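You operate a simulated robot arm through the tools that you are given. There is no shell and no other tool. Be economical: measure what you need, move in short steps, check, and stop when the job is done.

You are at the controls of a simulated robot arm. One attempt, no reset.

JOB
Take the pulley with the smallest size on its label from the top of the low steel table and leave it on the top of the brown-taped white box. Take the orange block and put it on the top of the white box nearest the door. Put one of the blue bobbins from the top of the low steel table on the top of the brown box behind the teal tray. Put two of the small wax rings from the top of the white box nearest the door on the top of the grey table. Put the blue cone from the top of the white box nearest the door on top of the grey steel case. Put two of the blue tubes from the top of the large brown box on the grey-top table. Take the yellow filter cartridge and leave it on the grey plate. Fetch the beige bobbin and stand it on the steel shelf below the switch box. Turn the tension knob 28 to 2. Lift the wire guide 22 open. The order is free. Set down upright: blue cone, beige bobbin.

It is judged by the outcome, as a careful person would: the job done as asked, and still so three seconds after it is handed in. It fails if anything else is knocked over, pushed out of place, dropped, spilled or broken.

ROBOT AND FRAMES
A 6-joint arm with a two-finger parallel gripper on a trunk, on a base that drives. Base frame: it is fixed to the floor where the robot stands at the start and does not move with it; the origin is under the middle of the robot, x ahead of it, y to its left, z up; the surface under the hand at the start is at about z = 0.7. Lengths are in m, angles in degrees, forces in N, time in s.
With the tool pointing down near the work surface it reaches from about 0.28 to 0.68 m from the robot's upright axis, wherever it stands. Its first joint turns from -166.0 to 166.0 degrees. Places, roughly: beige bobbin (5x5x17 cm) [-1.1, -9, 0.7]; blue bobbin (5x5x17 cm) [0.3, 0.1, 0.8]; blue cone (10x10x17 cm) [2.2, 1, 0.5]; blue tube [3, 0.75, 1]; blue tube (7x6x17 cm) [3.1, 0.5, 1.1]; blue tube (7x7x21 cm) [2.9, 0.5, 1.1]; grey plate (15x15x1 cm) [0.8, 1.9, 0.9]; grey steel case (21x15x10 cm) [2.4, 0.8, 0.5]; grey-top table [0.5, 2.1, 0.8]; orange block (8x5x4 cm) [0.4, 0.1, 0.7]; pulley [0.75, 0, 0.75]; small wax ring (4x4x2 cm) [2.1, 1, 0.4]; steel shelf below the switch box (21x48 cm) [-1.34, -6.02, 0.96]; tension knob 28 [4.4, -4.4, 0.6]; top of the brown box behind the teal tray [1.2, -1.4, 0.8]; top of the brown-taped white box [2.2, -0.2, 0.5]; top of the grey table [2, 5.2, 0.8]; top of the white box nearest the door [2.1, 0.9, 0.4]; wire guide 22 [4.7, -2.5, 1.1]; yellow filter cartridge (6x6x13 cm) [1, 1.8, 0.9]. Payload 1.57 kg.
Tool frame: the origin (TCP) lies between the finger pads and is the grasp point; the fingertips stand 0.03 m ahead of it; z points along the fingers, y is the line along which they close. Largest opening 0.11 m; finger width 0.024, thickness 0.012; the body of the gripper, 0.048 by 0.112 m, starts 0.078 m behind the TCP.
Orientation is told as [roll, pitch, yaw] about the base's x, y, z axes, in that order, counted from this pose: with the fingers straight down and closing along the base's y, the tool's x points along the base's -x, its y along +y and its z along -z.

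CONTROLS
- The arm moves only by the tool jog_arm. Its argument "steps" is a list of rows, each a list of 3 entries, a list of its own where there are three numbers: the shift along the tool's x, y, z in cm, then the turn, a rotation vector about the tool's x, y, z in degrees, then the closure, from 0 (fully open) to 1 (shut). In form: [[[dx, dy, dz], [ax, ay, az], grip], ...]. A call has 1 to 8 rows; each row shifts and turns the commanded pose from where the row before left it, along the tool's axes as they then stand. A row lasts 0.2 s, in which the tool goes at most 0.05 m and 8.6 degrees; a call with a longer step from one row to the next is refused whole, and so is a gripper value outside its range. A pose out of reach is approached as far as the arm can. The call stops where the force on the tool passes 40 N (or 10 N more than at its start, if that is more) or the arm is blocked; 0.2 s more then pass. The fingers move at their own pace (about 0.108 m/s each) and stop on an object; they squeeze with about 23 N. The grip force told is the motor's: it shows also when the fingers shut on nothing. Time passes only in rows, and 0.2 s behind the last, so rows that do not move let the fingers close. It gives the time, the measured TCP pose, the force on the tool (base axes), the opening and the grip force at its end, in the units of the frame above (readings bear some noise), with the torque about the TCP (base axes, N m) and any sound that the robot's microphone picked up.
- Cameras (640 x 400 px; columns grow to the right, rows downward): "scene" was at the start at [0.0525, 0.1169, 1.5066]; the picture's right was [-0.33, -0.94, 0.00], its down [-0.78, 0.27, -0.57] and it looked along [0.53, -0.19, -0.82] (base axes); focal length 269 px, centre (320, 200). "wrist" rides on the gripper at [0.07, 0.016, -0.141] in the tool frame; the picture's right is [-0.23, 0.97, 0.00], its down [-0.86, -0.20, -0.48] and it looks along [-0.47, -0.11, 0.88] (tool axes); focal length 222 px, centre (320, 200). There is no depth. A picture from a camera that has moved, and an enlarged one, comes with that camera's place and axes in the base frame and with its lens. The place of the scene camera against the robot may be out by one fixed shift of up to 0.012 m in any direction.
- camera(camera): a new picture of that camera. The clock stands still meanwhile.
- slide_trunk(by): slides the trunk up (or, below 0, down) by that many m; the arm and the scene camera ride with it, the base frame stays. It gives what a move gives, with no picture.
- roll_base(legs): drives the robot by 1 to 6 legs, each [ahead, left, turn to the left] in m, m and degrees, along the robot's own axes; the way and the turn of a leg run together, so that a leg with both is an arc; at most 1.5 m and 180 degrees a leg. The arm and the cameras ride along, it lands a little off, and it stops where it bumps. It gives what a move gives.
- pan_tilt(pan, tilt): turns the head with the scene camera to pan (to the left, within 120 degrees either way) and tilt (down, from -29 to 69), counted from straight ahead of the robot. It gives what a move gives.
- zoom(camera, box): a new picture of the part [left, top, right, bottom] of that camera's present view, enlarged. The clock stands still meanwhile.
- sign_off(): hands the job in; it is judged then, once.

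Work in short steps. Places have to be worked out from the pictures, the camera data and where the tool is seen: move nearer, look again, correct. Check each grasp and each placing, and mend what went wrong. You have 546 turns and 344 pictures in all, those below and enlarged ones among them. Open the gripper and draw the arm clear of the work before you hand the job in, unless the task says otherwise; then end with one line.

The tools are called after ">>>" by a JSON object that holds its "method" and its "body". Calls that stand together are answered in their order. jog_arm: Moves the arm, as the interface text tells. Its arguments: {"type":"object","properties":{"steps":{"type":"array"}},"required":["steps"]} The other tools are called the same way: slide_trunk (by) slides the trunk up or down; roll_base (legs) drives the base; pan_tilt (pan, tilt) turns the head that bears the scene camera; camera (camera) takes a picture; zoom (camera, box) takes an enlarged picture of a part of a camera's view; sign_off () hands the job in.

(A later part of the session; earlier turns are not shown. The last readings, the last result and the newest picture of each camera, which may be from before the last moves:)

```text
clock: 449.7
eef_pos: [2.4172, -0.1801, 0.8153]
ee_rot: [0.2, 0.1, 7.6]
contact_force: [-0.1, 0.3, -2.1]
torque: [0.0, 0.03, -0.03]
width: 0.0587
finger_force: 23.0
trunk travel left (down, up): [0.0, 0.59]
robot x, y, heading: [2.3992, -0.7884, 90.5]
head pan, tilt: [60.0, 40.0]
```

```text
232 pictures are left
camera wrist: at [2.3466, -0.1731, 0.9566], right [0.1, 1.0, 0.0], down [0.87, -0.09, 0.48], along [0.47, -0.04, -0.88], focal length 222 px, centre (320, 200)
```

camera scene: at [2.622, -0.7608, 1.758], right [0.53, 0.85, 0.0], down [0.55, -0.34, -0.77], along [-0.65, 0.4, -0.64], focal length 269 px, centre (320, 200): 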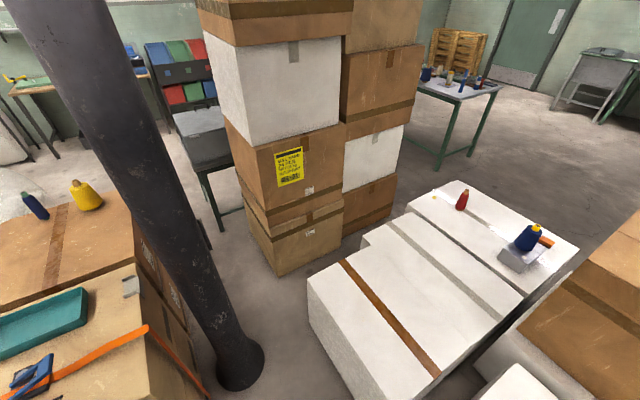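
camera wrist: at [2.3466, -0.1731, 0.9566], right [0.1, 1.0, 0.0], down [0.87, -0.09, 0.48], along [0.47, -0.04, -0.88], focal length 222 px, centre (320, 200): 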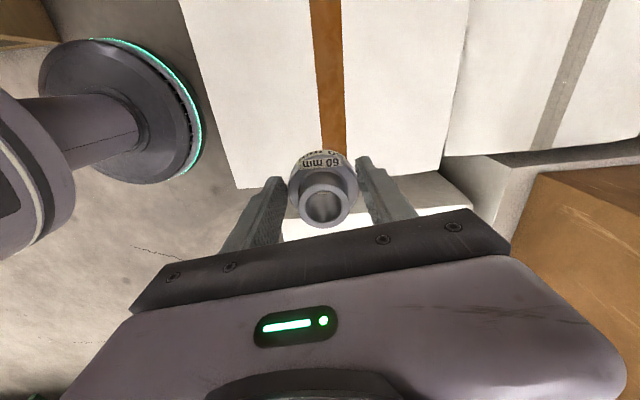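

I move the pulley to (2.28,-0.25), well inside the box top, and lower partway.

>>> {"method": "jog_arm", "body": {"steps": [[[3.6, -1.3, 0], [0, 0, 0], 0.9], [[3.6, -1.3, 0], [0, 0, 0], 0.9], [[3.6, -1.3, 0], [0, 0, 0], 0.9], [[3.6, -1.2, 0], [0, 0, 0], 0.9], [[0, 0, 4.5], [0, 0, 0], 0.9], [[0, 0, 4.5], [0, 0, 0], 0.9], [[0, 0, 4.5], [0, 0, 0], 0.9], [[0, 0, 4.5], [0, 0, 0], 0.9]]}}

>>> {"method": "camera", "body": {"camera": "wrist"}}

```text
clock: 451.5
eef_pos: [2.2776, -0.2485, 0.634]
ee_rot: [0.3, 0.2, 7.6]
contact_force: [0.1, 0.1, -1.7]
torque: [0.01, 0.03, 0.0]
width: 0.0586
finger_force: 23.4
trunk travel left (down, up): [0.0, 0.59]
robot x, y, heading: [2.4007, -0.7864, 90.5]
head pan, tilt: [60.0, 40.0]
```

```text
231 pictures are left
camera wrist: at [2.2074, -0.2413, 0.7757], right [0.1, 1.0, 0.0], down [0.87, -0.09, 0.48], along [0.47, -0.04, -0.88], focal length 222 px, centre (320, 200)
```

wrist: 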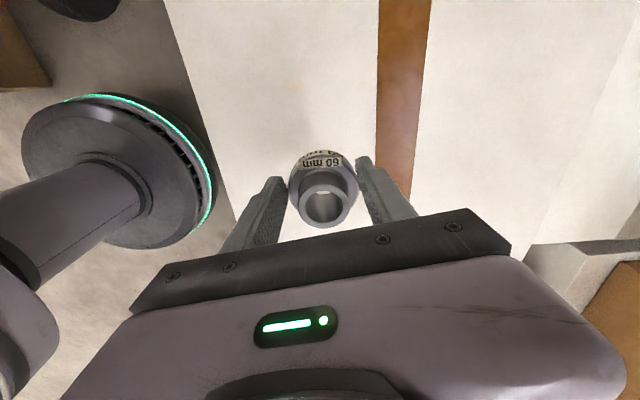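

Good. I lower to 0.50, then by small steps to contact.

>>> {"method": "jog_arm", "body": {"steps": [[[0, 0, 4.5], [0, 0, 0], 0.9], [[0, 0, 4], [0, 0, 0], 0.9], [[0, 0, 2], [0, 0, 0], 0.9], [[0, 0, 1], [0, 0, 0], 0.9]]}}

>>> {"method": "jog_arm", "body": {"steps": [[[0, 0, 0.8], [0, 0, 0], 0.9], [[0, 0, 0.7], [0, 0, 0], 0.9]]}}

>>> {"method": "jog_arm", "body": {"steps": [[[0, 0, 0.6], [0, 0, 0], 0.9], [[0, 0, 0.6], [0, 0, 0], 0.9]]}}

>>> {"method": "jog_arm", "body": {"steps": [[[0, 0, 0.6], [0, 0, 0], 0.9], [[0, 0, 0.6], [0, 0, 0], 0.9]]}}

```text
clock: 452.4
eef_pos: [2.2782, -0.2449, 0.5299]
ee_rot: [0.4, 0.0, 7.5]
contact_force: [1.8, -6.2, 20.6]
torque: [-0.97, -0.34, 0.06]
width: 0.0588
finger_force: 22.7
trunk travel left (down, up): [0.0, 0.59]
robot x, y, heading: [2.4029, -0.7843, 90.4]
head pan, tilt: [60.0, 40.0]
stopped in row 4: the force on the tool passed its limit at 119 N (the readings are from after the stop); the commanded pose is now the measured one
```

```text
clock: 452.7
eef_pos: [2.2788, -0.2449, 0.5291]
ee_rot: [0.4, 0.1, 7.6]
contact_force: [2.5, -8.8, 27.7]
torque: [-1.27, -0.46, 0.04]
width: 0.0585
finger_force: 23.1
trunk travel left (down, up): [0.0, 0.59]
robot x, y, heading: [2.4004, -0.7884, 90.6]
head pan, tilt: [60.0, 40.0]
stopped in row 1: the force on the tool passed its limit at 52 N (the readings are from after the stop); the commanded pose is now the measured one
```

```text
clock: 453.0
eef_pos: [2.2794, -0.2454, 0.5305]
ee_rot: [0.4, 0.1, 7.5]
contact_force: [3.7, -9.1, 29.5]
torque: [-1.34, -0.47, 0.02]
width: 0.0584
finger_force: 23.5
trunk travel left (down, up): [0.0, 0.59]
robot x, y, heading: [2.3991, -0.7865, 90.6]
head pan, tilt: [60.0, 40.0]
stopped in row 1: the force on the tool passed its limit at 49 N (the readings are from after the stop); the commanded pose is now the measured one
```

```text
clock: 453.3
eef_pos: [2.2798, -0.2457, 0.5299]
ee_rot: [0.4, 0.1, 7.4]
contact_force: [3.6, -9.4, 26.2]
torque: [-1.24, -0.48, 0.03]
width: 0.0587
finger_force: 22.8
trunk travel left (down, up): [0.0, 0.59]
robot x, y, heading: [2.4028, -0.7874, 90.5]
head pan, tilt: [60.0, 40.0]
stopped in row 1: the force on the tool passed its limit at 50 N (the readings are from after the stop); the commanded pose is now the measured one
```

Contact already: this box's top is at about 0.50. I ease up, open and rise, then check.

>>> {"method": "jog_arm", "body": {"steps": [[[0, 0, -0.3], [0, 0, 0], 0.9], [[0, 0, 0], [0, 0, 0], 0.4], [[0, 0, 0], [0, 0, 0], 0.1], [[0, 0, 0], [0, 0, 0], 0], [[0, 0, -3], [0, 0, 0], 0], [[0, 0, -4.5], [0, 0, 0], 0], [[0, 0, -4.5], [0, 0, 0], 0], [[0, 0, -4.5], [0, 0, 0], 0]]}}

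>>> {"method": "camera", "body": {"camera": "wrist"}}

```text
clock: 455.1
eef_pos: [2.2813, -0.2442, 0.6972]
ee_rot: [0.3, 0.1, 7.5]
contact_force: [0.7, -0.7, 0.3]
torque: [0.01, 0.0, 0.0]
width: 0.11
finger_force: 0.1
trunk travel left (down, up): [0.0, 0.59]
robot x, y, heading: [2.4016, -0.7885, 90.6]
head pan, tilt: [60.0, 40.0]
```

```text
230 pictures are left
camera wrist: at [2.2104, -0.2373, 0.8379], right [0.1, 1.0, 0.0], down [0.87, -0.09, 0.48], along [0.47, -0.04, -0.88], focal length 222 px, centre (320, 200)
```

wrist: 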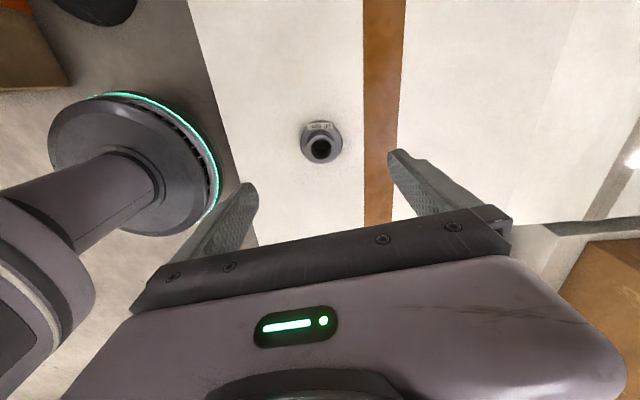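

The pulley stands on the brown-taped box. Next the machine: I raise the trunk, strafe out to x≈3.6 and look toward the wire guide and knob.

>>> {"method": "slide_trunk", "body": {"by": 0.4}}

>>> {"method": "roll_base", "body": {"legs": [[0, -1.2, 0]]}}

>>> {"method": "pan_tilt", "body": {"pan": -120, "tilt": 20}}

>>> {"method": "camera", "body": {"camera": "scene"}}

```text
clock: 458.9
eef_pos: [2.28, -0.2438, 1.0954]
ee_rot: [0.3, 0.1, 7.5]
contact_force: [0.3, 1.4, -0.1]
torque: [0.02, 0.01, -0.01]
width: 0.1101
finger_force: 0.1
trunk travel left (down, up): [-0.4, 0.19]
robot x, y, heading: [2.3996, -0.7819, 90.8]
head pan, tilt: [60.0, 40.0]
```

```text
clock: 465.1
eef_pos: [3.5386, -0.2481, 1.0957]
ee_rot: [0.4, 0.1, 5.5]
contact_force: [0.0, -0.2, 0.6]
torque: [0.01, -0.02, 0.01]
width: 0.1103
finger_force: 0.0
trunk travel left (down, up): [-0.4, 0.19]
robot x, y, heading: [3.6391, -0.7951, 88.8]
head pan, tilt: [60.0, 40.0]
```

```text
clock: 467.8
eef_pos: [3.5371, -0.249, 1.0965]
ee_rot: [0.3, 0.1, 5.5]
contact_force: [0.2, -0.1, 0.2]
torque: [-0.03, 0.03, 0.01]
width: 0.1102
finger_force: 0.2
trunk travel left (down, up): [-0.4, 0.19]
robot x, y, heading: [3.6391, -0.7893, 88.6]
head pan, tilt: [-120.0, 20.0]
```

```text
229 pictures are left
camera scene: at [3.5837, -0.8592, 1.8594], right [-0.52, -0.85, 0.0], down [-0.29, 0.18, -0.94], along [0.8, -0.49, -0.34], focal length 269 px, centre (320, 200)
```

scene: 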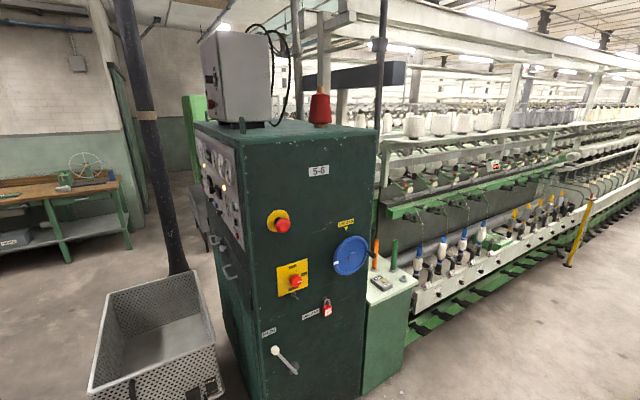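

The control cabinet and spinning frame are ahead to the right. I turn to face +x and look along the frame.

>>> {"method": "roll_base", "body": {"legs": [[0, 0, -88.6]]}}

>>> {"method": "pan_tilt", "body": {"pan": -60, "tilt": 25}}

>>> {"method": "camera", "body": {"camera": "scene"}}

```text
clock: 472.0
eef_pos: [4.1841, -0.6828, 1.095]
ee_rot: [0.3, 0.2, -83.6]
contact_force: [0.7, 0.2, -0.1]
torque: [-0.01, 0.02, -0.01]
width: 0.1099
finger_force: 0.1
trunk travel left (down, up): [-0.4, 0.19]
robot x, y, heading: [3.64, -0.7923, -0.2]
head pan, tilt: [-120.0, 20.0]
```

```text
clock: 473.3
eef_pos: [4.1828, -0.683, 1.0952]
ee_rot: [0.3, 0.1, -83.5]
contact_force: [-0.4, 0.0, 0.0]
torque: [-0.03, 0.03, -0.04]
width: 0.11
finger_force: 0.1
trunk travel left (down, up): [-0.4, 0.19]
robot x, y, heading: [3.6381, -0.7942, -0.7]
head pan, tilt: [-60.0, 25.0]
```

```text
228 pictures are left
camera scene: at [3.671, -0.734, 1.8513], right [-0.87, -0.49, 0.0], down [-0.21, 0.37, -0.91], along [0.45, -0.79, -0.42], focal length 269 px, centre (320, 200)
```

scene: 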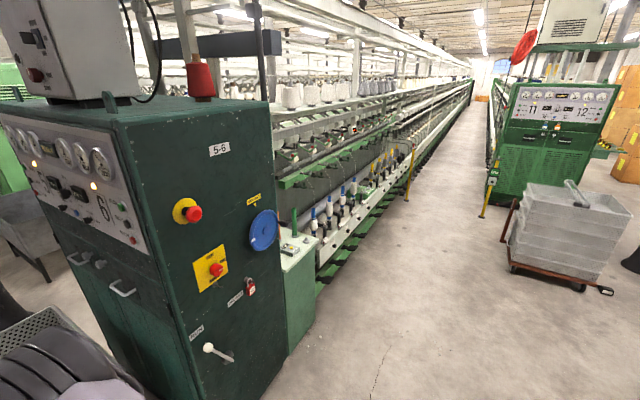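

The frame runs at about 9° to -y; the cabinet with emergency stops is at x≈4.45. I pull the hand in first, then strafe down the aisle.

>>> {"method": "jog_arm", "body": {"steps": [[[0, -4.5, 0], [0, 0, 0], 0.5], [[0, -4.5, 0], [0, 0, 0], 0.9], [[0, -4.5, 0], [0, 0, 0], 0.9], [[0, -4.5, 0], [0, 0, 0], 0.9]]}}

>>> {"method": "roll_base", "body": {"legs": [[-0.1, -1.5, 0]]}}

>>> {"method": "pan_tilt", "body": {"pan": 0, "tilt": 25}}

>>> {"method": "camera", "body": {"camera": "scene"}}

>>> {"method": "pan_tilt", "body": {"pan": -50, "tilt": 25}}

>>> {"method": "camera", "body": {"camera": "scene"}}

```text
clock: 474.3
eef_pos: [4.006, -0.703, 1.0978]
ee_rot: [0.4, 0.1, -83.5]
contact_force: [-0.3, -0.5, 0.5]
torque: [0.01, -0.02, 0.0]
width: 0.011
finger_force: 0.0
trunk travel left (down, up): [-0.4, 0.19]
robot x, y, heading: [3.6372, -0.7906, -0.1]
head pan, tilt: [-60.0, 25.0]
```

```text
refused: leg 1 is longer than a leg can be; nothing moved
```

```text
clock: 475.6
eef_pos: [4.006, -0.7035, 1.0977]
ee_rot: [0.3, 0.2, -83.4]
contact_force: [0.5, 0.5, 0.3]
torque: [0.01, 0.01, -0.02]
width: 0.0112
finger_force: 0.1
trunk travel left (down, up): [-0.4, 0.19]
robot x, y, heading: [3.6382, -0.7948, -0.3]
head pan, tilt: [0.0, 25.0]
```

```text
227 pictures are left
camera scene: at [3.7175, -0.6546, 1.8513], right [-0.01, -1.0, 0.0], down [-0.42, 0.0, -0.91], along [0.91, -0.01, -0.42], focal length 269 px, centre (320, 200)
```

scene: 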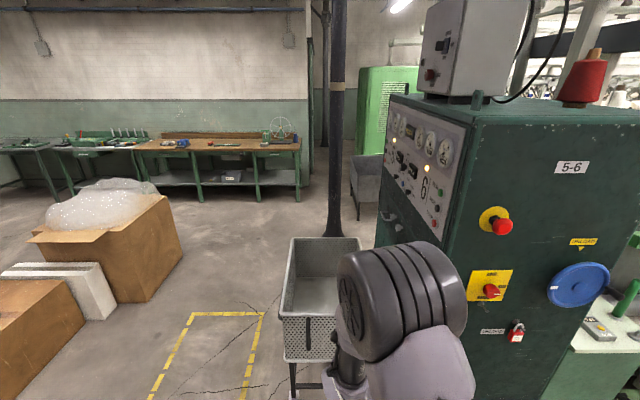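

```text
clock: 476.8
eef_pos: [4.0077, -0.7045, 1.0974]
ee_rot: [0.4, 0.1, -83.5]
contact_force: [0.4, -0.7, -0.5]
torque: [0.01, 0.01, 0.01]
width: 0.0112
finger_force: 0.0
trunk travel left (down, up): [-0.4, 0.19]
robot x, y, heading: [3.6381, -0.7945, -0.4]
head pan, tilt: [-50.0, 25.0]
```

```text
226 pictures are left
camera scene: at [3.6842, -0.7249, 1.8513], right [-0.77, -0.64, 0.0], down [-0.27, 0.33, -0.91], along [0.58, -0.7, -0.42], focal length 269 px, centre (320, 200)
```

scene: 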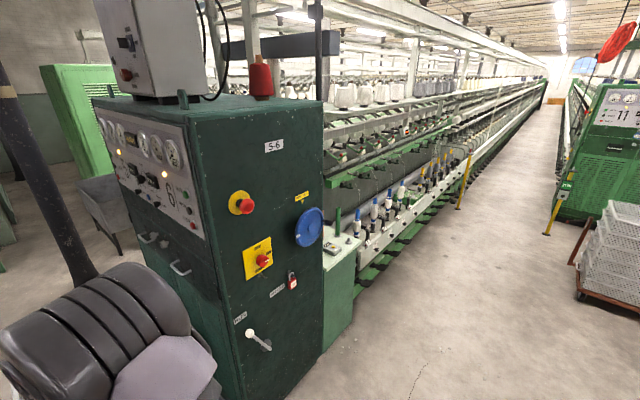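

>>> {"method": "roll_base", "body": {"legs": [[-0.1, -0.7, 0], [0, -0.85, 0]]}}

>>> {"method": "pan_tilt", "body": {"pan": -10, "tilt": 25}}

>>> {"method": "camera", "body": {"camera": "scene"}}

```text
clock: 484.8
eef_pos: [3.8809, -2.2659, 1.0968]
ee_rot: [0.3, 0.1, -84.3]
contact_force: [-0.5, 0.2, -0.3]
torque: [0.01, 0.01, -0.03]
width: 0.0108
finger_force: 0.0
trunk travel left (down, up): [-0.4, 0.19]
robot x, y, heading: [3.5114, -2.3489, -1.3]
head pan, tilt: [-50.0, 25.0]
```

```text
clock: 485.9
eef_pos: [3.8813, -2.2666, 1.0964]
ee_rot: [0.3, 0.1, -84.3]
contact_force: [-0.3, -0.3, 0.1]
torque: [0.0, 0.0, 0.0]
width: 0.011
finger_force: 0.1
trunk travel left (down, up): [-0.4, 0.19]
robot x, y, heading: [3.5127, -2.349, -1.1]
head pan, tilt: [-10.0, 25.0]
```

```text
225 pictures are left
camera scene: at [3.5909, -2.2288, 1.8513], right [-0.19, -0.98, 0.0], down [-0.41, 0.08, -0.91], along [0.89, -0.18, -0.42], focal length 269 px, centre (320, 200)
```

scene: 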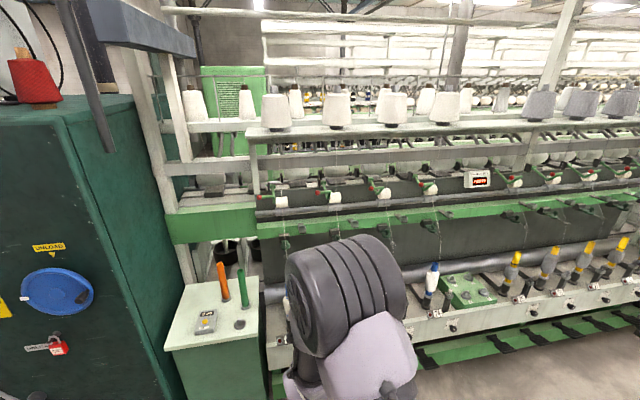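

I zoom in on the frame to read the numbers.

>>> {"method": "zoom", "body": {"camera": "scene", "box": [250, 150, 450, 275]}}

>>> {"method": "zoom", "body": {"camera": "scene", "box": [400, 150, 640, 300]}}

>>> {"method": "zoom", "body": {"camera": "scene", "box": [400, 225, 640, 375]}}

```text
3.20 times, centred on (350, 212) of scene
camera zoom: at [3.5909, -2.2288, 1.8513], right [-0.19, -0.98, 0.0], down [-0.41, 0.08, -0.91], along [0.89, -0.18, -0.42], focal length 861 px, centre (224, 160)
```

zoom: 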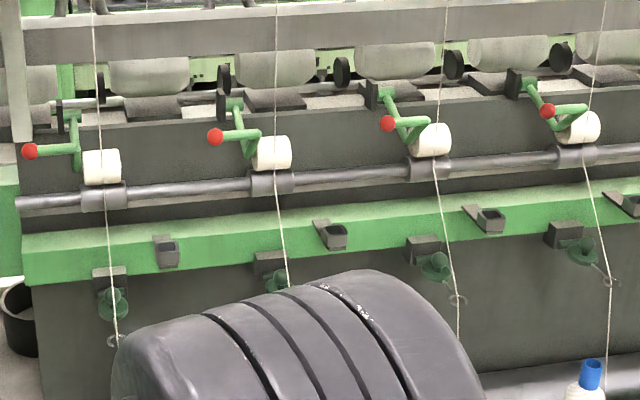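

```text
2.67 times, centred on (520, 225) of scene
camera zoom: at [3.5909, -2.2288, 1.8513], right [-0.19, -0.98, 0.0], down [-0.41, 0.08, -0.91], along [0.89, -0.18, -0.42], focal length 717 px, centre (-213, 133)
```

zoom: 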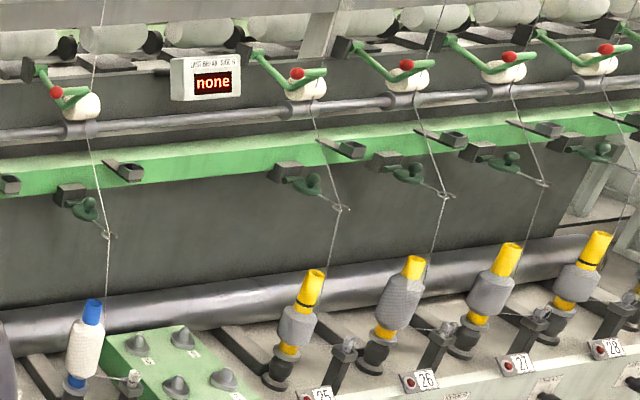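

```text
2.67 times, centred on (520, 300) of scene
camera zoom: at [3.5909, -2.2288, 1.8513], right [-0.19, -0.98, 0.0], down [-0.41, 0.08, -0.91], along [0.89, -0.18, -0.42], focal length 717 px, centre (-213, -67)
```

zoom: 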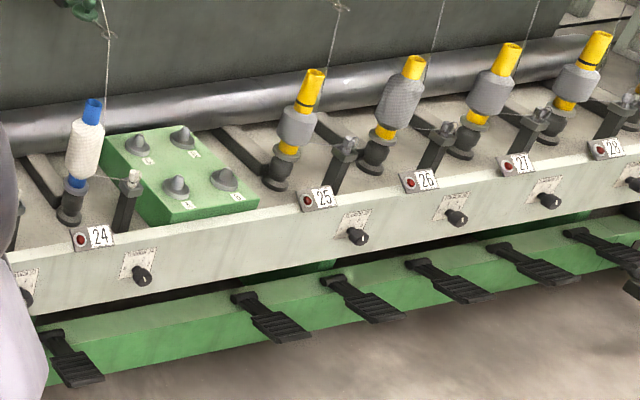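

Numbers 24–28 are visible; guide 22 should be at y≈-2.55 and knob 28 at (4.47,-4.45). I strafe right 0.5 m and advance a little so the camera sees station 22 past the arm.

>>> {"method": "roll_base", "body": {"legs": [[0.15, -0.55, 1.2]]}}

>>> {"method": "pan_tilt", "body": {"pan": 8, "tilt": 35}}

>>> {"method": "camera", "body": {"camera": "scene"}}

```text
clock: 489.2
eef_pos: [4.0209, -2.8172, 1.0967]
ee_rot: [0.3, 0.1, -84.1]
contact_force: [0.5, -1.1, 0.3]
torque: [0.01, 0.0, 0.03]
width: 0.0112
finger_force: 0.0
trunk travel left (down, up): [-0.4, 0.19]
robot x, y, heading: [3.6489, -2.9025, -0.7]
head pan, tilt: [-10.0, 25.0]
```

```text
clock: 490.0
eef_pos: [4.0221, -2.8161, 1.0967]
ee_rot: [0.3, 0.1, -84.0]
contact_force: [0.1, -0.6, -0.2]
torque: [0.0, 0.01, -0.01]
width: 0.0113
finger_force: 0.1
trunk travel left (down, up): [-0.4, 0.19]
robot x, y, heading: [3.6524, -2.902, -0.7]
head pan, tilt: [8.0, 35.0]
```

```text
221 pictures are left
camera scene: at [3.7275, -2.7511, 1.8356], right [0.12, -0.99, 0.0], down [-0.57, -0.07, -0.82], along [0.81, 0.1, -0.57], focal length 269 px, centre (320, 200)
```

scene: 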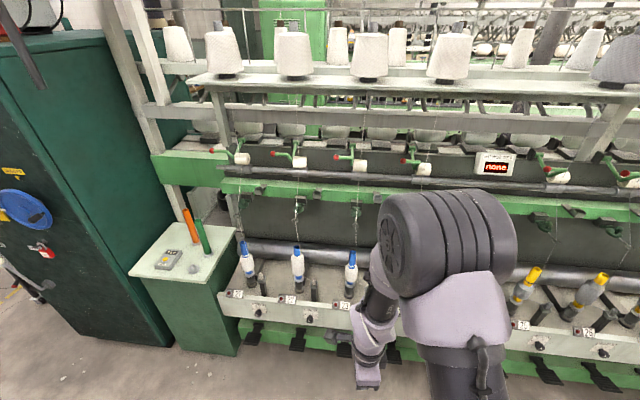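

>>> {"method": "zoom", "body": {"camera": "scene", "box": [200, 130, 400, 255]}}

>>> {"method": "zoom", "body": {"camera": "scene", "box": [210, 230, 370, 330]}}

```text
3.20 times, centred on (300, 192) of scene
camera zoom: at [3.7275, -2.7511, 1.8356], right [0.12, -0.99, 0.0], down [-0.57, -0.07, -0.82], along [0.81, 0.1, -0.57], focal length 861 px, centre (384, 224)
```

zoom: 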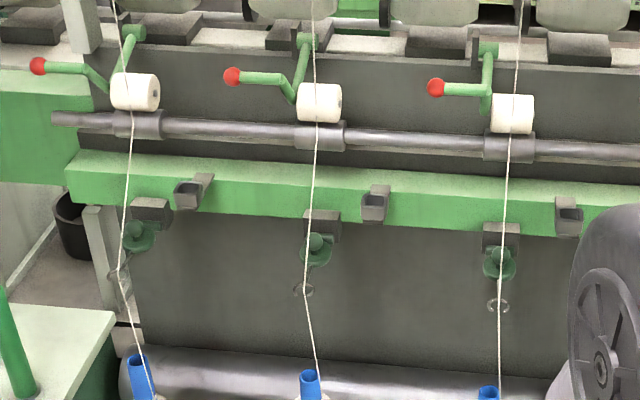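

```text
4.00 times, centred on (290, 280) of scene
camera zoom: at [3.7275, -2.7511, 1.8356], right [0.12, -0.99, 0.0], down [-0.57, -0.07, -0.82], along [0.81, 0.1, -0.57], focal length 1076 px, centre (440, -120)
```

zoom: 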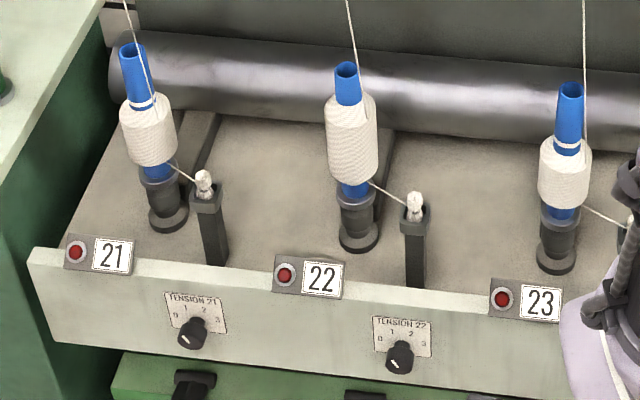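

Station 22 is the middle one: lappet-type wire guide at about (4.70,-2.53,1.10), its loop at about (4.65,-2.52,1.06). I extend the hand a bit and tilt the tool to point at the machine (+x), camera at its left side.

>>> {"method": "jog_arm", "body": {"steps": [[[0, 4, 0], [0, 0, 0], 0.95], [[0, 4, 0], [0, 0, 0], 0.95], [[0, 4, 0], [0, 0, 0], 0.95], [[0, 4, 0], [0, 0, 0], 0.95]]}}

>>> {"method": "jog_arm", "body": {"steps": [[[0, 0, 0], [-8.5, 0, 0], 0.95], [[0, 0, 0], [-8.5, 0, 0], 0.95], [[0, 0, 0], [-8.5, 0, 0], 0.95], [[0, 0, 0], [-8.5, 0, 0], 0.95], [[0, 0, 0], [-8.5, 0, 0], 0.95], [[0, 0, 0], [-8.5, 0, 0], 0.95], [[0, 0, 0], [-8.5, 0, 0], 0.95], [[0, 0, 0], [-8.5, 0, 0], 0.95]]}}

>>> {"method": "jog_arm", "body": {"steps": [[[0, 0, 0], [-8.5, 0, 0], 0.95], [[0, 0, 0], [-8.5, 0, 0], 0.95], [[0, 0, 0], [-5, 0, 0], 0.95]]}}

>>> {"method": "camera", "body": {"camera": "wrist"}}

```text
clock: 491.0
eef_pos: [4.1815, -2.7972, 1.0995]
ee_rot: [0.1, 0.1, -84.1]
contact_force: [0.6, 0.1, 0.4]
torque: [0.01, 0.05, -0.01]
width: 0.0055
finger_force: 0.0
trunk travel left (down, up): [-0.4, 0.19]
robot x, y, heading: [3.6502, -2.9007, -0.6]
head pan, tilt: [8.0, 35.0]
```

```text
clock: 492.8
eef_pos: [4.1818, -2.792, 1.0982]
ee_rot: [62.5, 1.7, -83.4]
contact_force: [-1.3, 0.0, 0.4]
torque: [-0.01, 0.03, -0.01]
width: 0.0054
finger_force: 0.2
out of reach, approached as far as the arm can: row 3
trunk travel left (down, up): [-0.4, 0.19]
robot x, y, heading: [3.6527, -2.9047, -1.1]
head pan, tilt: [8.0, 35.0]
```

```text
clock: 493.6
eef_pos: [4.1818, -2.7919, 1.0995]
ee_rot: [84.5, 1.5, -83.5]
contact_force: [0.0, -0.5, 0.4]
torque: [-0.02, -0.01, -0.01]
width: 0.0054
finger_force: 0.0
trunk travel left (down, up): [-0.4, 0.19]
robot x, y, heading: [3.6527, -2.9037, -0.5]
head pan, tilt: [8.0, 35.0]
```

```text
218 pictures are left
camera wrist: at [4.0355, -2.7384, 1.1308], right [0.12, -0.24, 0.96], down [-0.4, -0.9, -0.18], along [0.91, -0.36, -0.2], focal length 222 px, centre (320, 200)
```

wrist: 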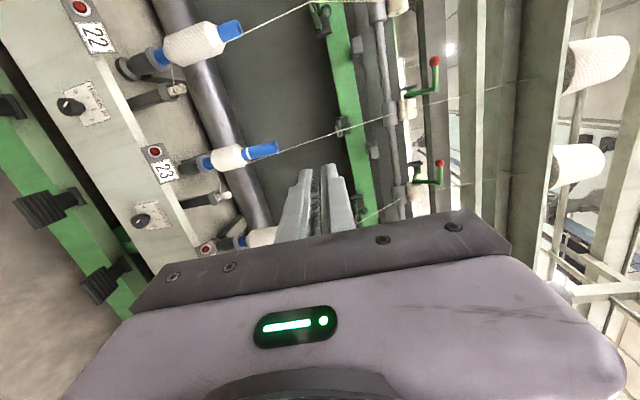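

Station 22's guide is at the top of this picture. I complete the tilt and move the base left 0.25 m and ahead 0.15 m.

>>> {"method": "jog_arm", "body": {"steps": [[[0, 0, 0], [-5.5, 0, 0], 0.95]]}}

>>> {"method": "roll_base", "body": {"legs": [[0.15, 0.25, 0]]}}

>>> {"method": "camera", "body": {"camera": "wrist"}}

>>> {"method": "pan_tilt", "body": {"pan": 10, "tilt": 40}}

>>> {"method": "camera", "body": {"camera": "scene"}}

```text
clock: 494.0
eef_pos: [4.1805, -2.792, 1.0988]
ee_rot: [90.1, 1.6, -83.5]
contact_force: [-0.1, 0.4, 0.3]
torque: [0.03, 0.01, 0.0]
width: 0.0056
finger_force: 0.1
trunk travel left (down, up): [-0.4, 0.19]
robot x, y, heading: [3.6508, -2.9004, -0.8]
head pan, tilt: [8.0, 35.0]
```

```text
clock: 495.9
eef_pos: [4.3301, -2.5526, 1.0996]
ee_rot: [90.0, 1.5, -83.2]
contact_force: [0.0, -0.1, -0.8]
torque: [-0.01, -0.01, -0.02]
width: 0.0055
finger_force: 0.0
trunk travel left (down, up): [-0.4, 0.19]
robot x, y, heading: [3.8044, -2.6666, -0.4]
head pan, tilt: [8.0, 35.0]
```

```text
217 pictures are left
camera wrist: at [4.1812, -2.4994, 1.1171], right [0.03, -0.25, 0.97], down [-0.38, -0.9, -0.22], along [0.93, -0.36, -0.12], focal length 222 px, centre (320, 200)
```

wrist: 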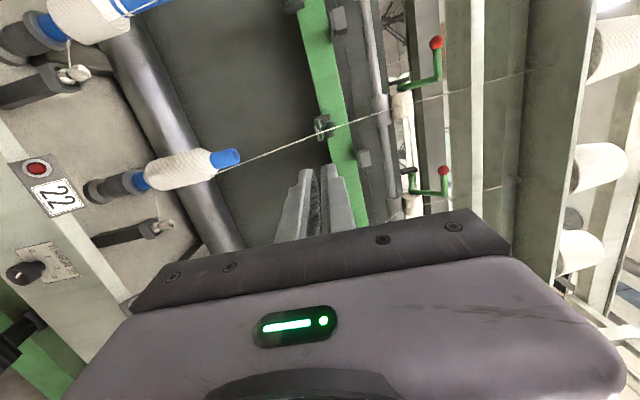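

```text
clock: 496.6
eef_pos: [4.3295, -2.5536, 1.0989]
ee_rot: [90.0, 1.5, -83.3]
contact_force: [-0.4, -0.1, 0.1]
torque: [-0.01, 0.04, -0.01]
width: 0.0054
finger_force: 0.1
trunk travel left (down, up): [-0.4, 0.19]
robot x, y, heading: [3.799, -2.6684, -0.7]
head pan, tilt: [10.0, 40.0]
```

```text
216 pictures are left
camera scene: at [3.8718, -2.5113, 1.828], right [0.16, -0.99, 0.0], down [-0.63, -0.1, -0.77], along [0.76, 0.12, -0.64], focal length 269 px, centre (320, 200)
```

scene: 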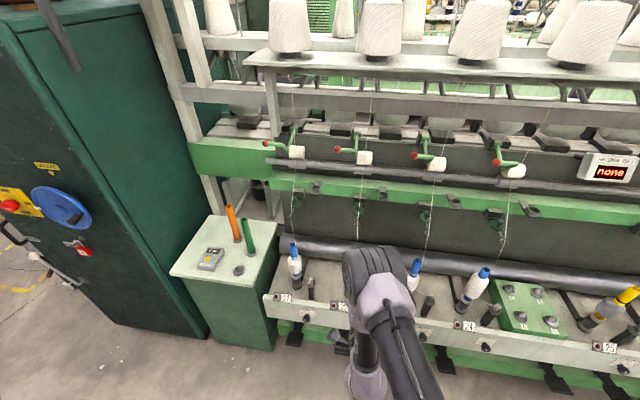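

I zoom the wrist view on the guide of station 22.

>>> {"method": "zoom", "body": {"camera": "wrist", "box": [260, 80, 388, 160]}}

>>> {"method": "zoom", "body": {"camera": "scene", "box": [320, 160, 448, 250]}}

```text
5.00 times, centred on (324, 120) of wrist
camera zoom: at [4.1808, -2.5001, 1.1174], right [0.03, -0.25, 0.97], down [-0.38, -0.9, -0.22], along [0.93, -0.36, -0.12], focal length 1111 px, centre (300, 600)
```

zoom: 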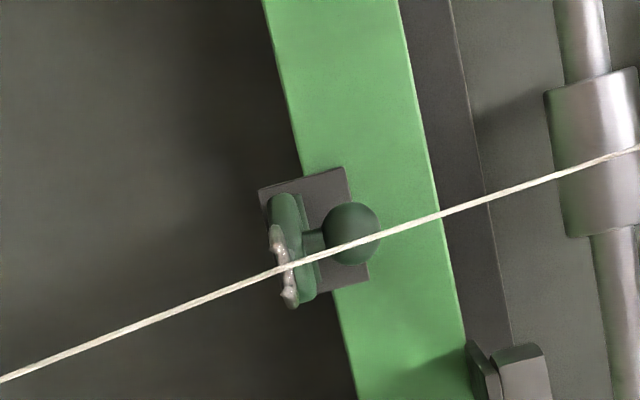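

```text
4.44 times, centred on (384, 205) of scene
camera zoom: at [3.8718, -2.5113, 1.828], right [0.16, -0.99, 0.0], down [-0.63, -0.1, -0.77], along [0.76, 0.12, -0.64], focal length 1195 px, centre (36, 178)
```

zoom: 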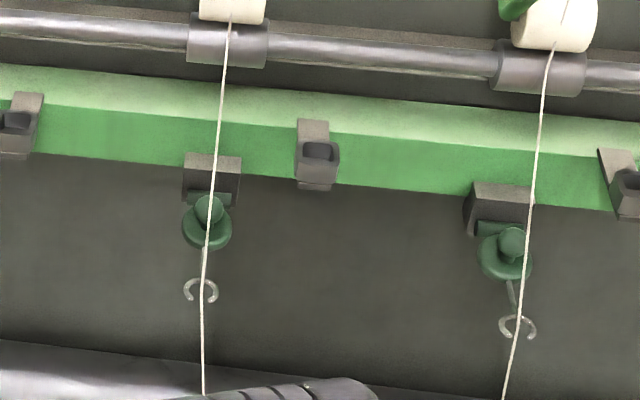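

By triangulation: ball knob at (4.698,-2.538,1.116), loop at (4.62,-2.537,1.089), flap under the knob hinged at the rail (x≈4.73). Plan: closed fingers, tilted up 25°, come under the flap beside the thread (y≈-2.56) and lift it in an arc. I tilt and lower first, still clear.

>>> {"method": "jog_arm", "body": {"steps": [[[0, 0, 0], [-8.3, 0, 0], 1], [[0, 0, 0], [-8.3, 0, 0], 1], [[0, 0, 0], [-8.3, 0, 0], 1], [[0, -4, -1.5], [0, 0, 0], 1], [[0, -4, -1.5], [0, 0, 0], 1]]}}

>>> {"method": "camera", "body": {"camera": "wrist"}}

```text
clock: 497.8
eef_pos: [4.3691, -2.5039, 1.0067]
ee_rot: [113.6, 5.7, -83.9]
contact_force: [-0.3, 0.0, -1.5]
torque: [0.01, 0.01, 0.0]
width: 0.0001
finger_force: 21.3
out of reach, approached as far as the arm can: row 2, 3
trunk travel left (down, up): [-0.4, 0.19]
robot x, y, heading: [3.8011, -2.6676, -0.8]
head pan, tilt: [10.0, 40.0]
```

```text
213 pictures are left
camera wrist: at [4.2262, -2.4431, 0.9723], right [-0.35, -0.35, 0.87], down [-0.27, -0.85, -0.46], along [0.9, -0.4, 0.2], focal length 222 px, centre (320, 200)
```

wrist: 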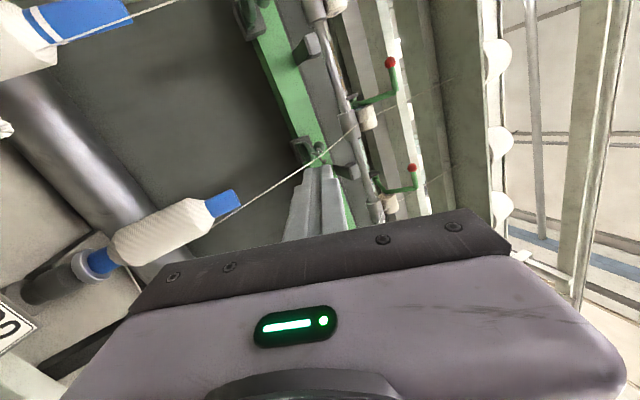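

The tool now points +x and up ~23°. I roll 0.2 m ahead and 0.05 m right, then check.

>>> {"method": "roll_base", "body": {"legs": [[0.2, -0.05, 0]]}}

>>> {"method": "camera", "body": {"camera": "wrist"}}

>>> {"method": "camera", "body": {"camera": "scene"}}

```text
clock: 499.4
eef_pos: [4.5751, -2.552, 1.0058]
ee_rot: [113.5, 5.8, -83.8]
contact_force: [0.1, -0.2, 0.0]
torque: [0.01, -0.02, 0.03]
width: 0.0003
finger_force: 21.3
trunk travel left (down, up): [-0.4, 0.19]
robot x, y, heading: [4.0083, -2.7146, -0.7]
head pan, tilt: [10.0, 40.0]
```

```text
212 pictures are left
camera wrist: at [4.4317, -2.493, 0.9724], right [-0.35, -0.36, 0.87], down [-0.27, -0.85, -0.46], along [0.9, -0.39, 0.2], focal length 222 px, centre (320, 200)
```

wrist: 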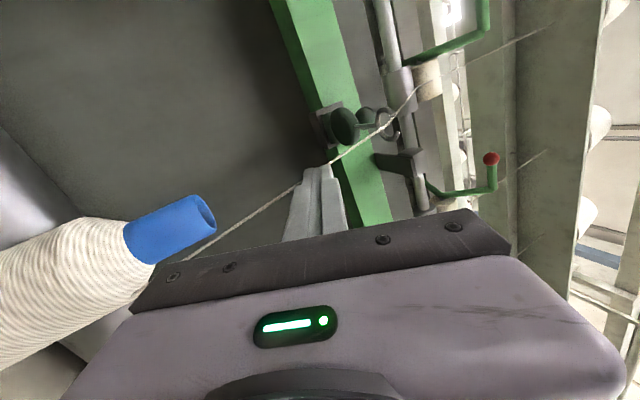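

```text
211 pictures are left
camera scene: at [4.0784, -2.5623, 1.8279], right [0.17, -0.99, 0.0], down [-0.63, -0.11, -0.77], along [0.75, 0.13, -0.64], focal length 269 px, centre (320, 200)
```

scene: 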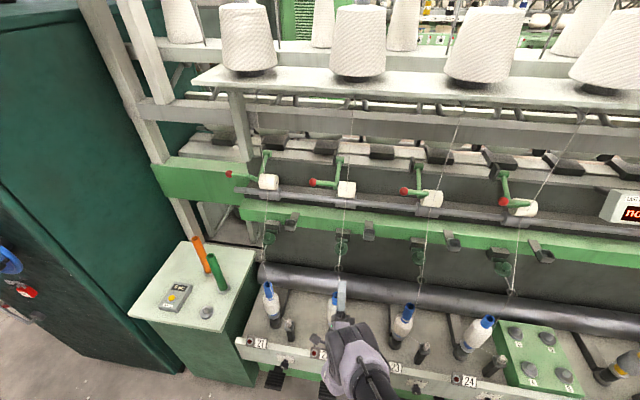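

The view from below shows flap, loop and thread well; fingers are aimed just beside the thread. I advance along the tool axis in small steps.

>>> {"method": "jog_arm", "body": {"steps": [[[-0.4, 0, 3], [0, 0, 0], 1], [[-0.4, 0, 3], [0, 0, 0], 1], [[-0.3, 0, 2.6], [0, 0, 0], 1]]}}

>>> {"method": "camera", "body": {"camera": "wrist"}}

>>> {"method": "zoom", "body": {"camera": "scene", "box": [280, 190, 440, 310]}}

```text
clock: 500.2
eef_pos: [4.6539, -2.5564, 1.0376]
ee_rot: [113.6, 5.8, -83.7]
contact_force: [0.6, 0.2, -0.7]
torque: [0.05, -0.05, 0.01]
width: 0.0
finger_force: 21.5
trunk travel left (down, up): [-0.4, 0.19]
robot x, y, heading: [4.0068, -2.7161, -0.4]
head pan, tilt: [10.0, 40.0]
```

```text
210 pictures are left
camera wrist: at [4.5111, -2.4978, 1.0037], right [-0.35, -0.36, 0.87], down [-0.27, -0.85, -0.46], along [0.9, -0.39, 0.2], focal length 222 px, centre (320, 200)
```

wrist: 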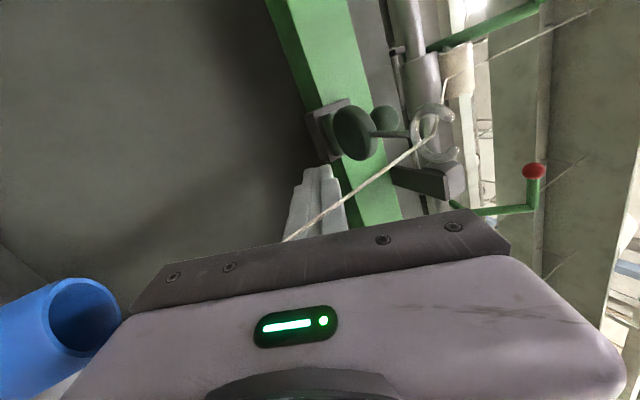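

```text
3.33 times, centred on (360, 250) of scene
camera zoom: at [4.0775, -2.5622, 1.828], right [0.17, -0.99, 0.0], down [-0.63, -0.11, -0.77], along [0.76, 0.13, -0.64], focal length 896 px, centre (187, 33)
```

zoom: 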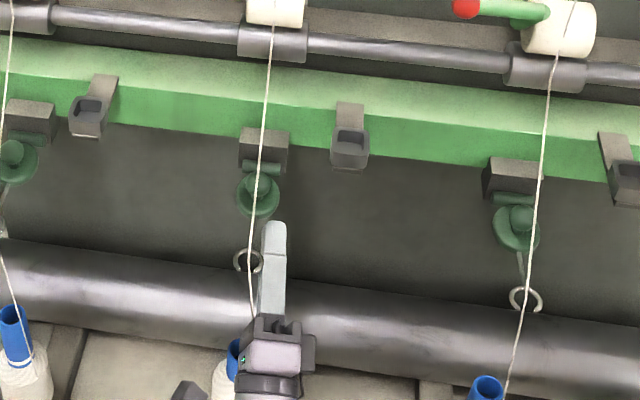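

Disc centre at (4.695,-2.533,1.095); finger top at z≈1.06. I shift 0.4 cm toward it, 1 cm deeper, then raise 2.5 cm slowly.

>>> {"method": "jog_arm", "body": {"steps": [[[0.3, -0.4, 0.95], [0, 0, 0], 1], [[0.1, 0.9, 0.4], [0, 0, 0], 1], [[0.1, 0.9, 0.4], [0, 0, 0], 1], [[0.05, 0.5, 0.2], [0, 0, 0], 1]]}}

>>> {"method": "camera", "body": {"camera": "wrist"}}

>>> {"method": "zoom", "body": {"camera": "scene", "box": [280, 190, 440, 310]}}

```text
clock: 501.2
eef_pos: [4.6639, -2.5534, 1.0649]
ee_rot: [113.5, 5.8, -83.8]
contact_force: [-0.5, -0.7, -1.2]
torque: [0.0, -0.01, 0.01]
width: 0.0001
finger_force: 21.2
trunk travel left (down, up): [-0.4, 0.19]
robot x, y, heading: [4.0028, -2.7187, -0.6]
head pan, tilt: [10.0, 40.0]
```

```text
208 pictures are left
camera wrist: at [4.5215, -2.4933, 1.0306], right [-0.35, -0.36, 0.87], down [-0.27, -0.85, -0.46], along [0.9, -0.39, 0.2], focal length 222 px, centre (320, 200)
```

wrist: 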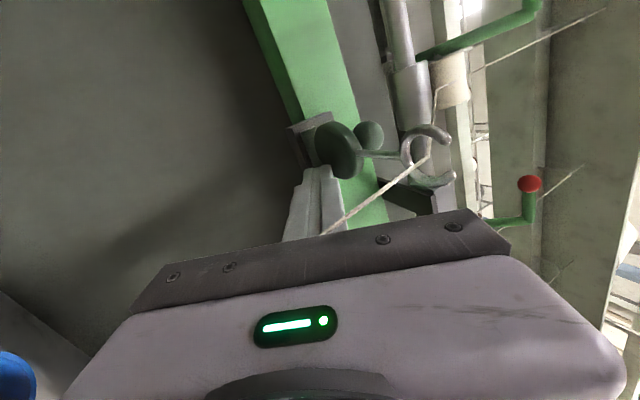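

```text
3.33 times, centred on (360, 250) of scene
camera zoom: at [4.0771, -2.5619, 1.828], right [0.17, -0.99, 0.0], down [-0.63, -0.11, -0.77], along [0.76, 0.13, -0.64], focal length 896 px, centre (187, 33)
```

zoom: 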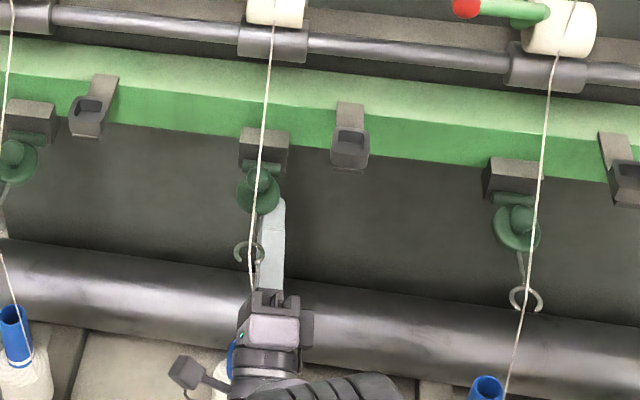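

The finger's left part is under the disc's edge. I raise slowly and watch the force and the flap.

>>> {"method": "jog_arm", "body": {"steps": [[[0.4, 0.45, 0.2], [0, 0, 0], 1], [[0.1, 0.7, 0.3], [0, 0, 0], 1], [[0.05, 0.7, 0.3], [0, 0, 0], 1]]}}

>>> {"method": "camera", "body": {"camera": "wrist"}}

>>> {"method": "zoom", "body": {"camera": "scene", "box": [280, 190, 440, 310]}}

```text
clock: 502.0
eef_pos: [4.6625, -2.5506, 1.0864]
ee_rot: [113.5, 5.8, -83.7]
contact_force: [0.6, -0.4, -0.2]
torque: [-0.02, 0.0, 0.0]
width: 0.0001
finger_force: 20.9
trunk travel left (down, up): [-0.4, 0.19]
robot x, y, heading: [4.0092, -2.7185, -0.4]
head pan, tilt: [10.0, 40.0]
```

```text
206 pictures are left
camera wrist: at [4.5203, -2.4907, 1.0521], right [-0.35, -0.36, 0.86], down [-0.27, -0.85, -0.46], along [0.9, -0.39, 0.2], focal length 222 px, centre (320, 200)
```

wrist: 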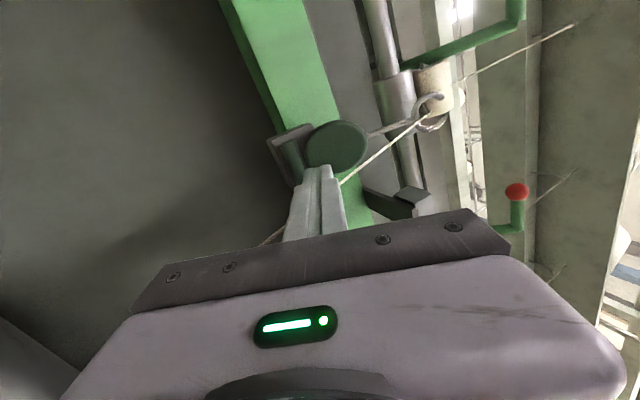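

```text
3.33 times, centred on (360, 250) of scene
camera zoom: at [4.077, -2.5619, 1.828], right [0.17, -0.99, 0.0], down [-0.63, -0.11, -0.77], along [0.76, 0.13, -0.64], focal length 896 px, centre (187, 33)
```

zoom: 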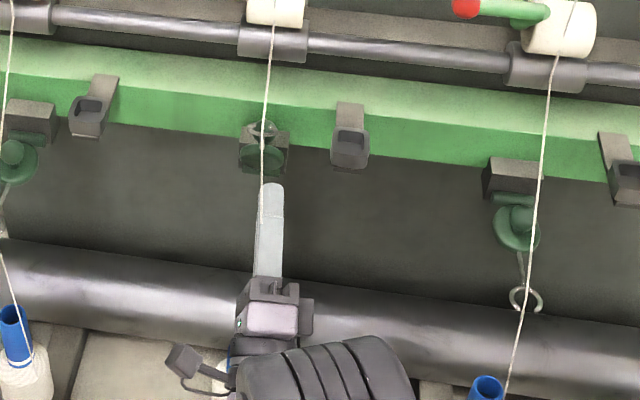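

The flap is rotating up. I continue up and inward a little to open it fully.

>>> {"method": "jog_arm", "body": {"steps": [[[0.1, 0.5, 0.9], [0, 0, 0], 1], [[0.1, 0.5, 0.9], [0, 0, 0], 1], [[0, 0.4, 0.6], [0, 0, 0], 1]]}}

>>> {"method": "camera", "body": {"camera": "wrist"}}

>>> {"method": "zoom", "body": {"camera": "scene", "box": [280, 190, 440, 310]}}

```text
clock: 502.8
eef_pos: [4.6733, -2.5496, 1.0997]
ee_rot: [112.9, 5.8, -83.7]
contact_force: [-6.9, 0.6, -2.6]
torque: [0.0, -0.1, -0.06]
width: 0.0
finger_force: 21.8
trunk travel left (down, up): [-0.4, 0.19]
robot x, y, heading: [4.0061, -2.717, -0.4]
head pan, tilt: [10.0, 40.0]
stopped in row 3: the force on the tool passed its limit at 47 N (the readings are from after the stop); the commanded pose is now the measured one
```

```text
204 pictures are left
camera wrist: at [4.5314, -2.4905, 1.0675], right [-0.34, -0.35, 0.87], down [-0.27, -0.85, -0.45], along [0.9, -0.39, 0.19], focal length 222 px, centre (320, 200)
```

wrist: 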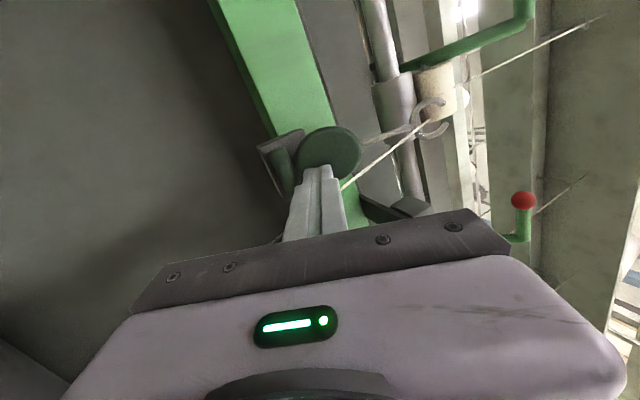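

```text
3.33 times, centred on (360, 250) of scene
camera zoom: at [4.0753, -2.5623, 1.8281], right [0.17, -0.99, 0.0], down [-0.63, -0.11, -0.77], along [0.76, 0.13, -0.64], focal length 896 px, centre (187, 33)
```

zoom: 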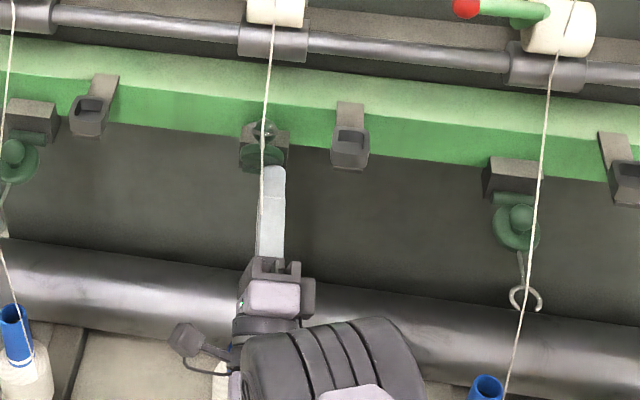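

It reached its stop. I draw straight back and see whether it stays open.

>>> {"method": "jog_arm", "body": {"steps": [[[0, -0.3, -1.5], [0, 0, 0], 1], [[0, -0.5, -3], [0, 0, 0], 1], [[0, -0.5, -4], [0, 0, 0], 1], [[0, -0.5, -4], [0, 0, 0], 1], [[0, 0, 0], [0, 0, 0], 1], [[0, 0, 0], [0, 0, 0], 1], [[0, 0, 0], [0, 0, 0], 1]]}}

>>> {"method": "camera", "body": {"camera": "wrist"}}

>>> {"method": "zoom", "body": {"camera": "scene", "box": [280, 190, 440, 310]}}

```text
clock: 504.4
eef_pos: [4.5675, -2.5537, 1.0345]
ee_rot: [112.8, 5.8, -83.9]
contact_force: [-0.2, -0.2, 0.2]
torque: [-0.04, 0.0, 0.04]
width: 0.0
finger_force: 21.7
trunk travel left (down, up): [-0.4, 0.19]
robot x, y, heading: [4.0056, -2.7166, -0.4]
head pan, tilt: [10.0, 40.0]
```

```text
202 pictures are left
camera wrist: at [4.424, -2.4959, 1.0025], right [-0.34, -0.35, 0.87], down [-0.27, -0.85, -0.45], along [0.9, -0.39, 0.19], focal length 222 px, centre (320, 200)
```

wrist: 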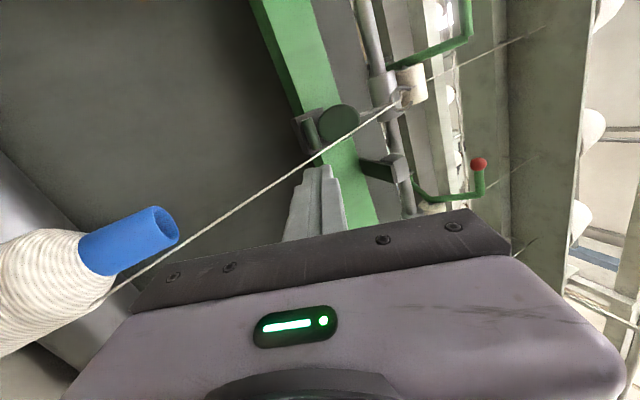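

```text
3.33 times, centred on (360, 250) of scene
camera zoom: at [4.0767, -2.562, 1.828], right [0.17, -0.99, 0.0], down [-0.63, -0.11, -0.77], along [0.76, 0.13, -0.64], focal length 896 px, centre (187, 33)
```

zoom: 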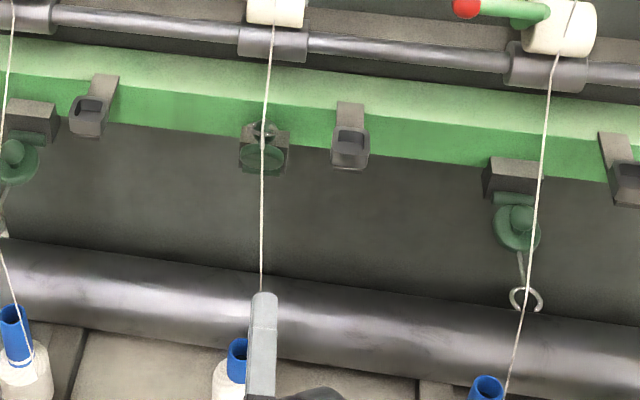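

It stays open. Next knob 28: I back off 0.35 m and strafe right along the aisle, then look.

>>> {"method": "roll_base", "body": {"legs": [[-0.35, 0, 0], [0, -0.85, 0], [0, -0.75, 0]]}}

>>> {"method": "pan_tilt", "body": {"pan": -15, "tilt": 40}}

>>> {"method": "camera", "body": {"camera": "scene"}}

```text
clock: 514.6
eef_pos: [4.1659, -4.1866, 1.0354]
ee_rot: [112.7, 5.9, -85.4]
contact_force: [0.4, -0.9, 0.8]
torque: [0.0, -0.02, 0.01]
width: 0.0
finger_force: 21.2
trunk travel left (down, up): [-0.4, 0.19]
robot x, y, heading: [3.602, -4.3355, -2.1]
head pan, tilt: [10.0, 40.0]
```

```text
clock: 515.5
eef_pos: [4.1657, -4.1877, 1.0362]
ee_rot: [112.8, 5.7, -85.2]
contact_force: [-0.3, 0.2, -0.3]
torque: [-0.03, -0.01, 0.02]
width: 0.0001
finger_force: 21.3
trunk travel left (down, up): [-0.4, 0.19]
robot x, y, heading: [3.6001, -4.3316, -2.2]
head pan, tilt: [-15.0, 40.0]
```

```text
200 pictures are left
camera scene: at [3.6718, -4.2169, 1.828], right [-0.29, -0.96, 0.0], down [-0.61, 0.19, -0.77], along [0.73, -0.22, -0.64], focal length 269 px, centre (320, 200)
```

scene: 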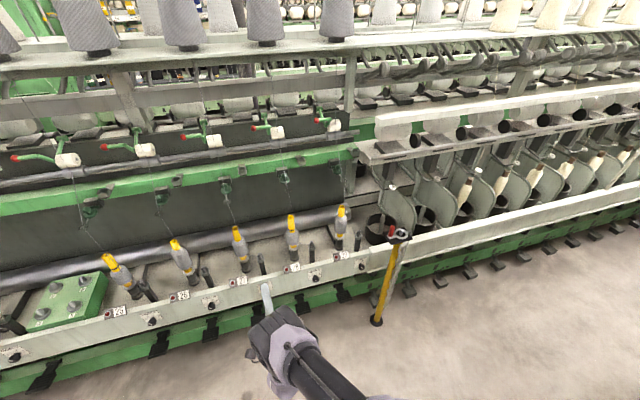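

>>> {"method": "zoom", "body": {"camera": "scene", "box": [190, 220, 400, 330]}}

```text
3.05 times, centred on (295, 275) of scene
camera zoom: at [3.6718, -4.2169, 1.828], right [-0.29, -0.96, 0.0], down [-0.61, 0.19, -0.77], along [0.73, -0.22, -0.64], focal length 820 px, centre (396, -29)
```

zoom: 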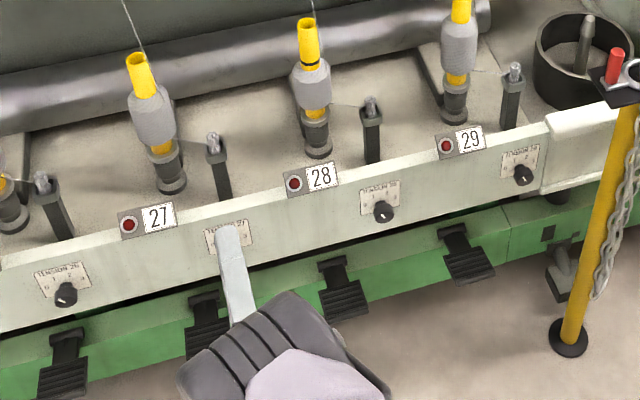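

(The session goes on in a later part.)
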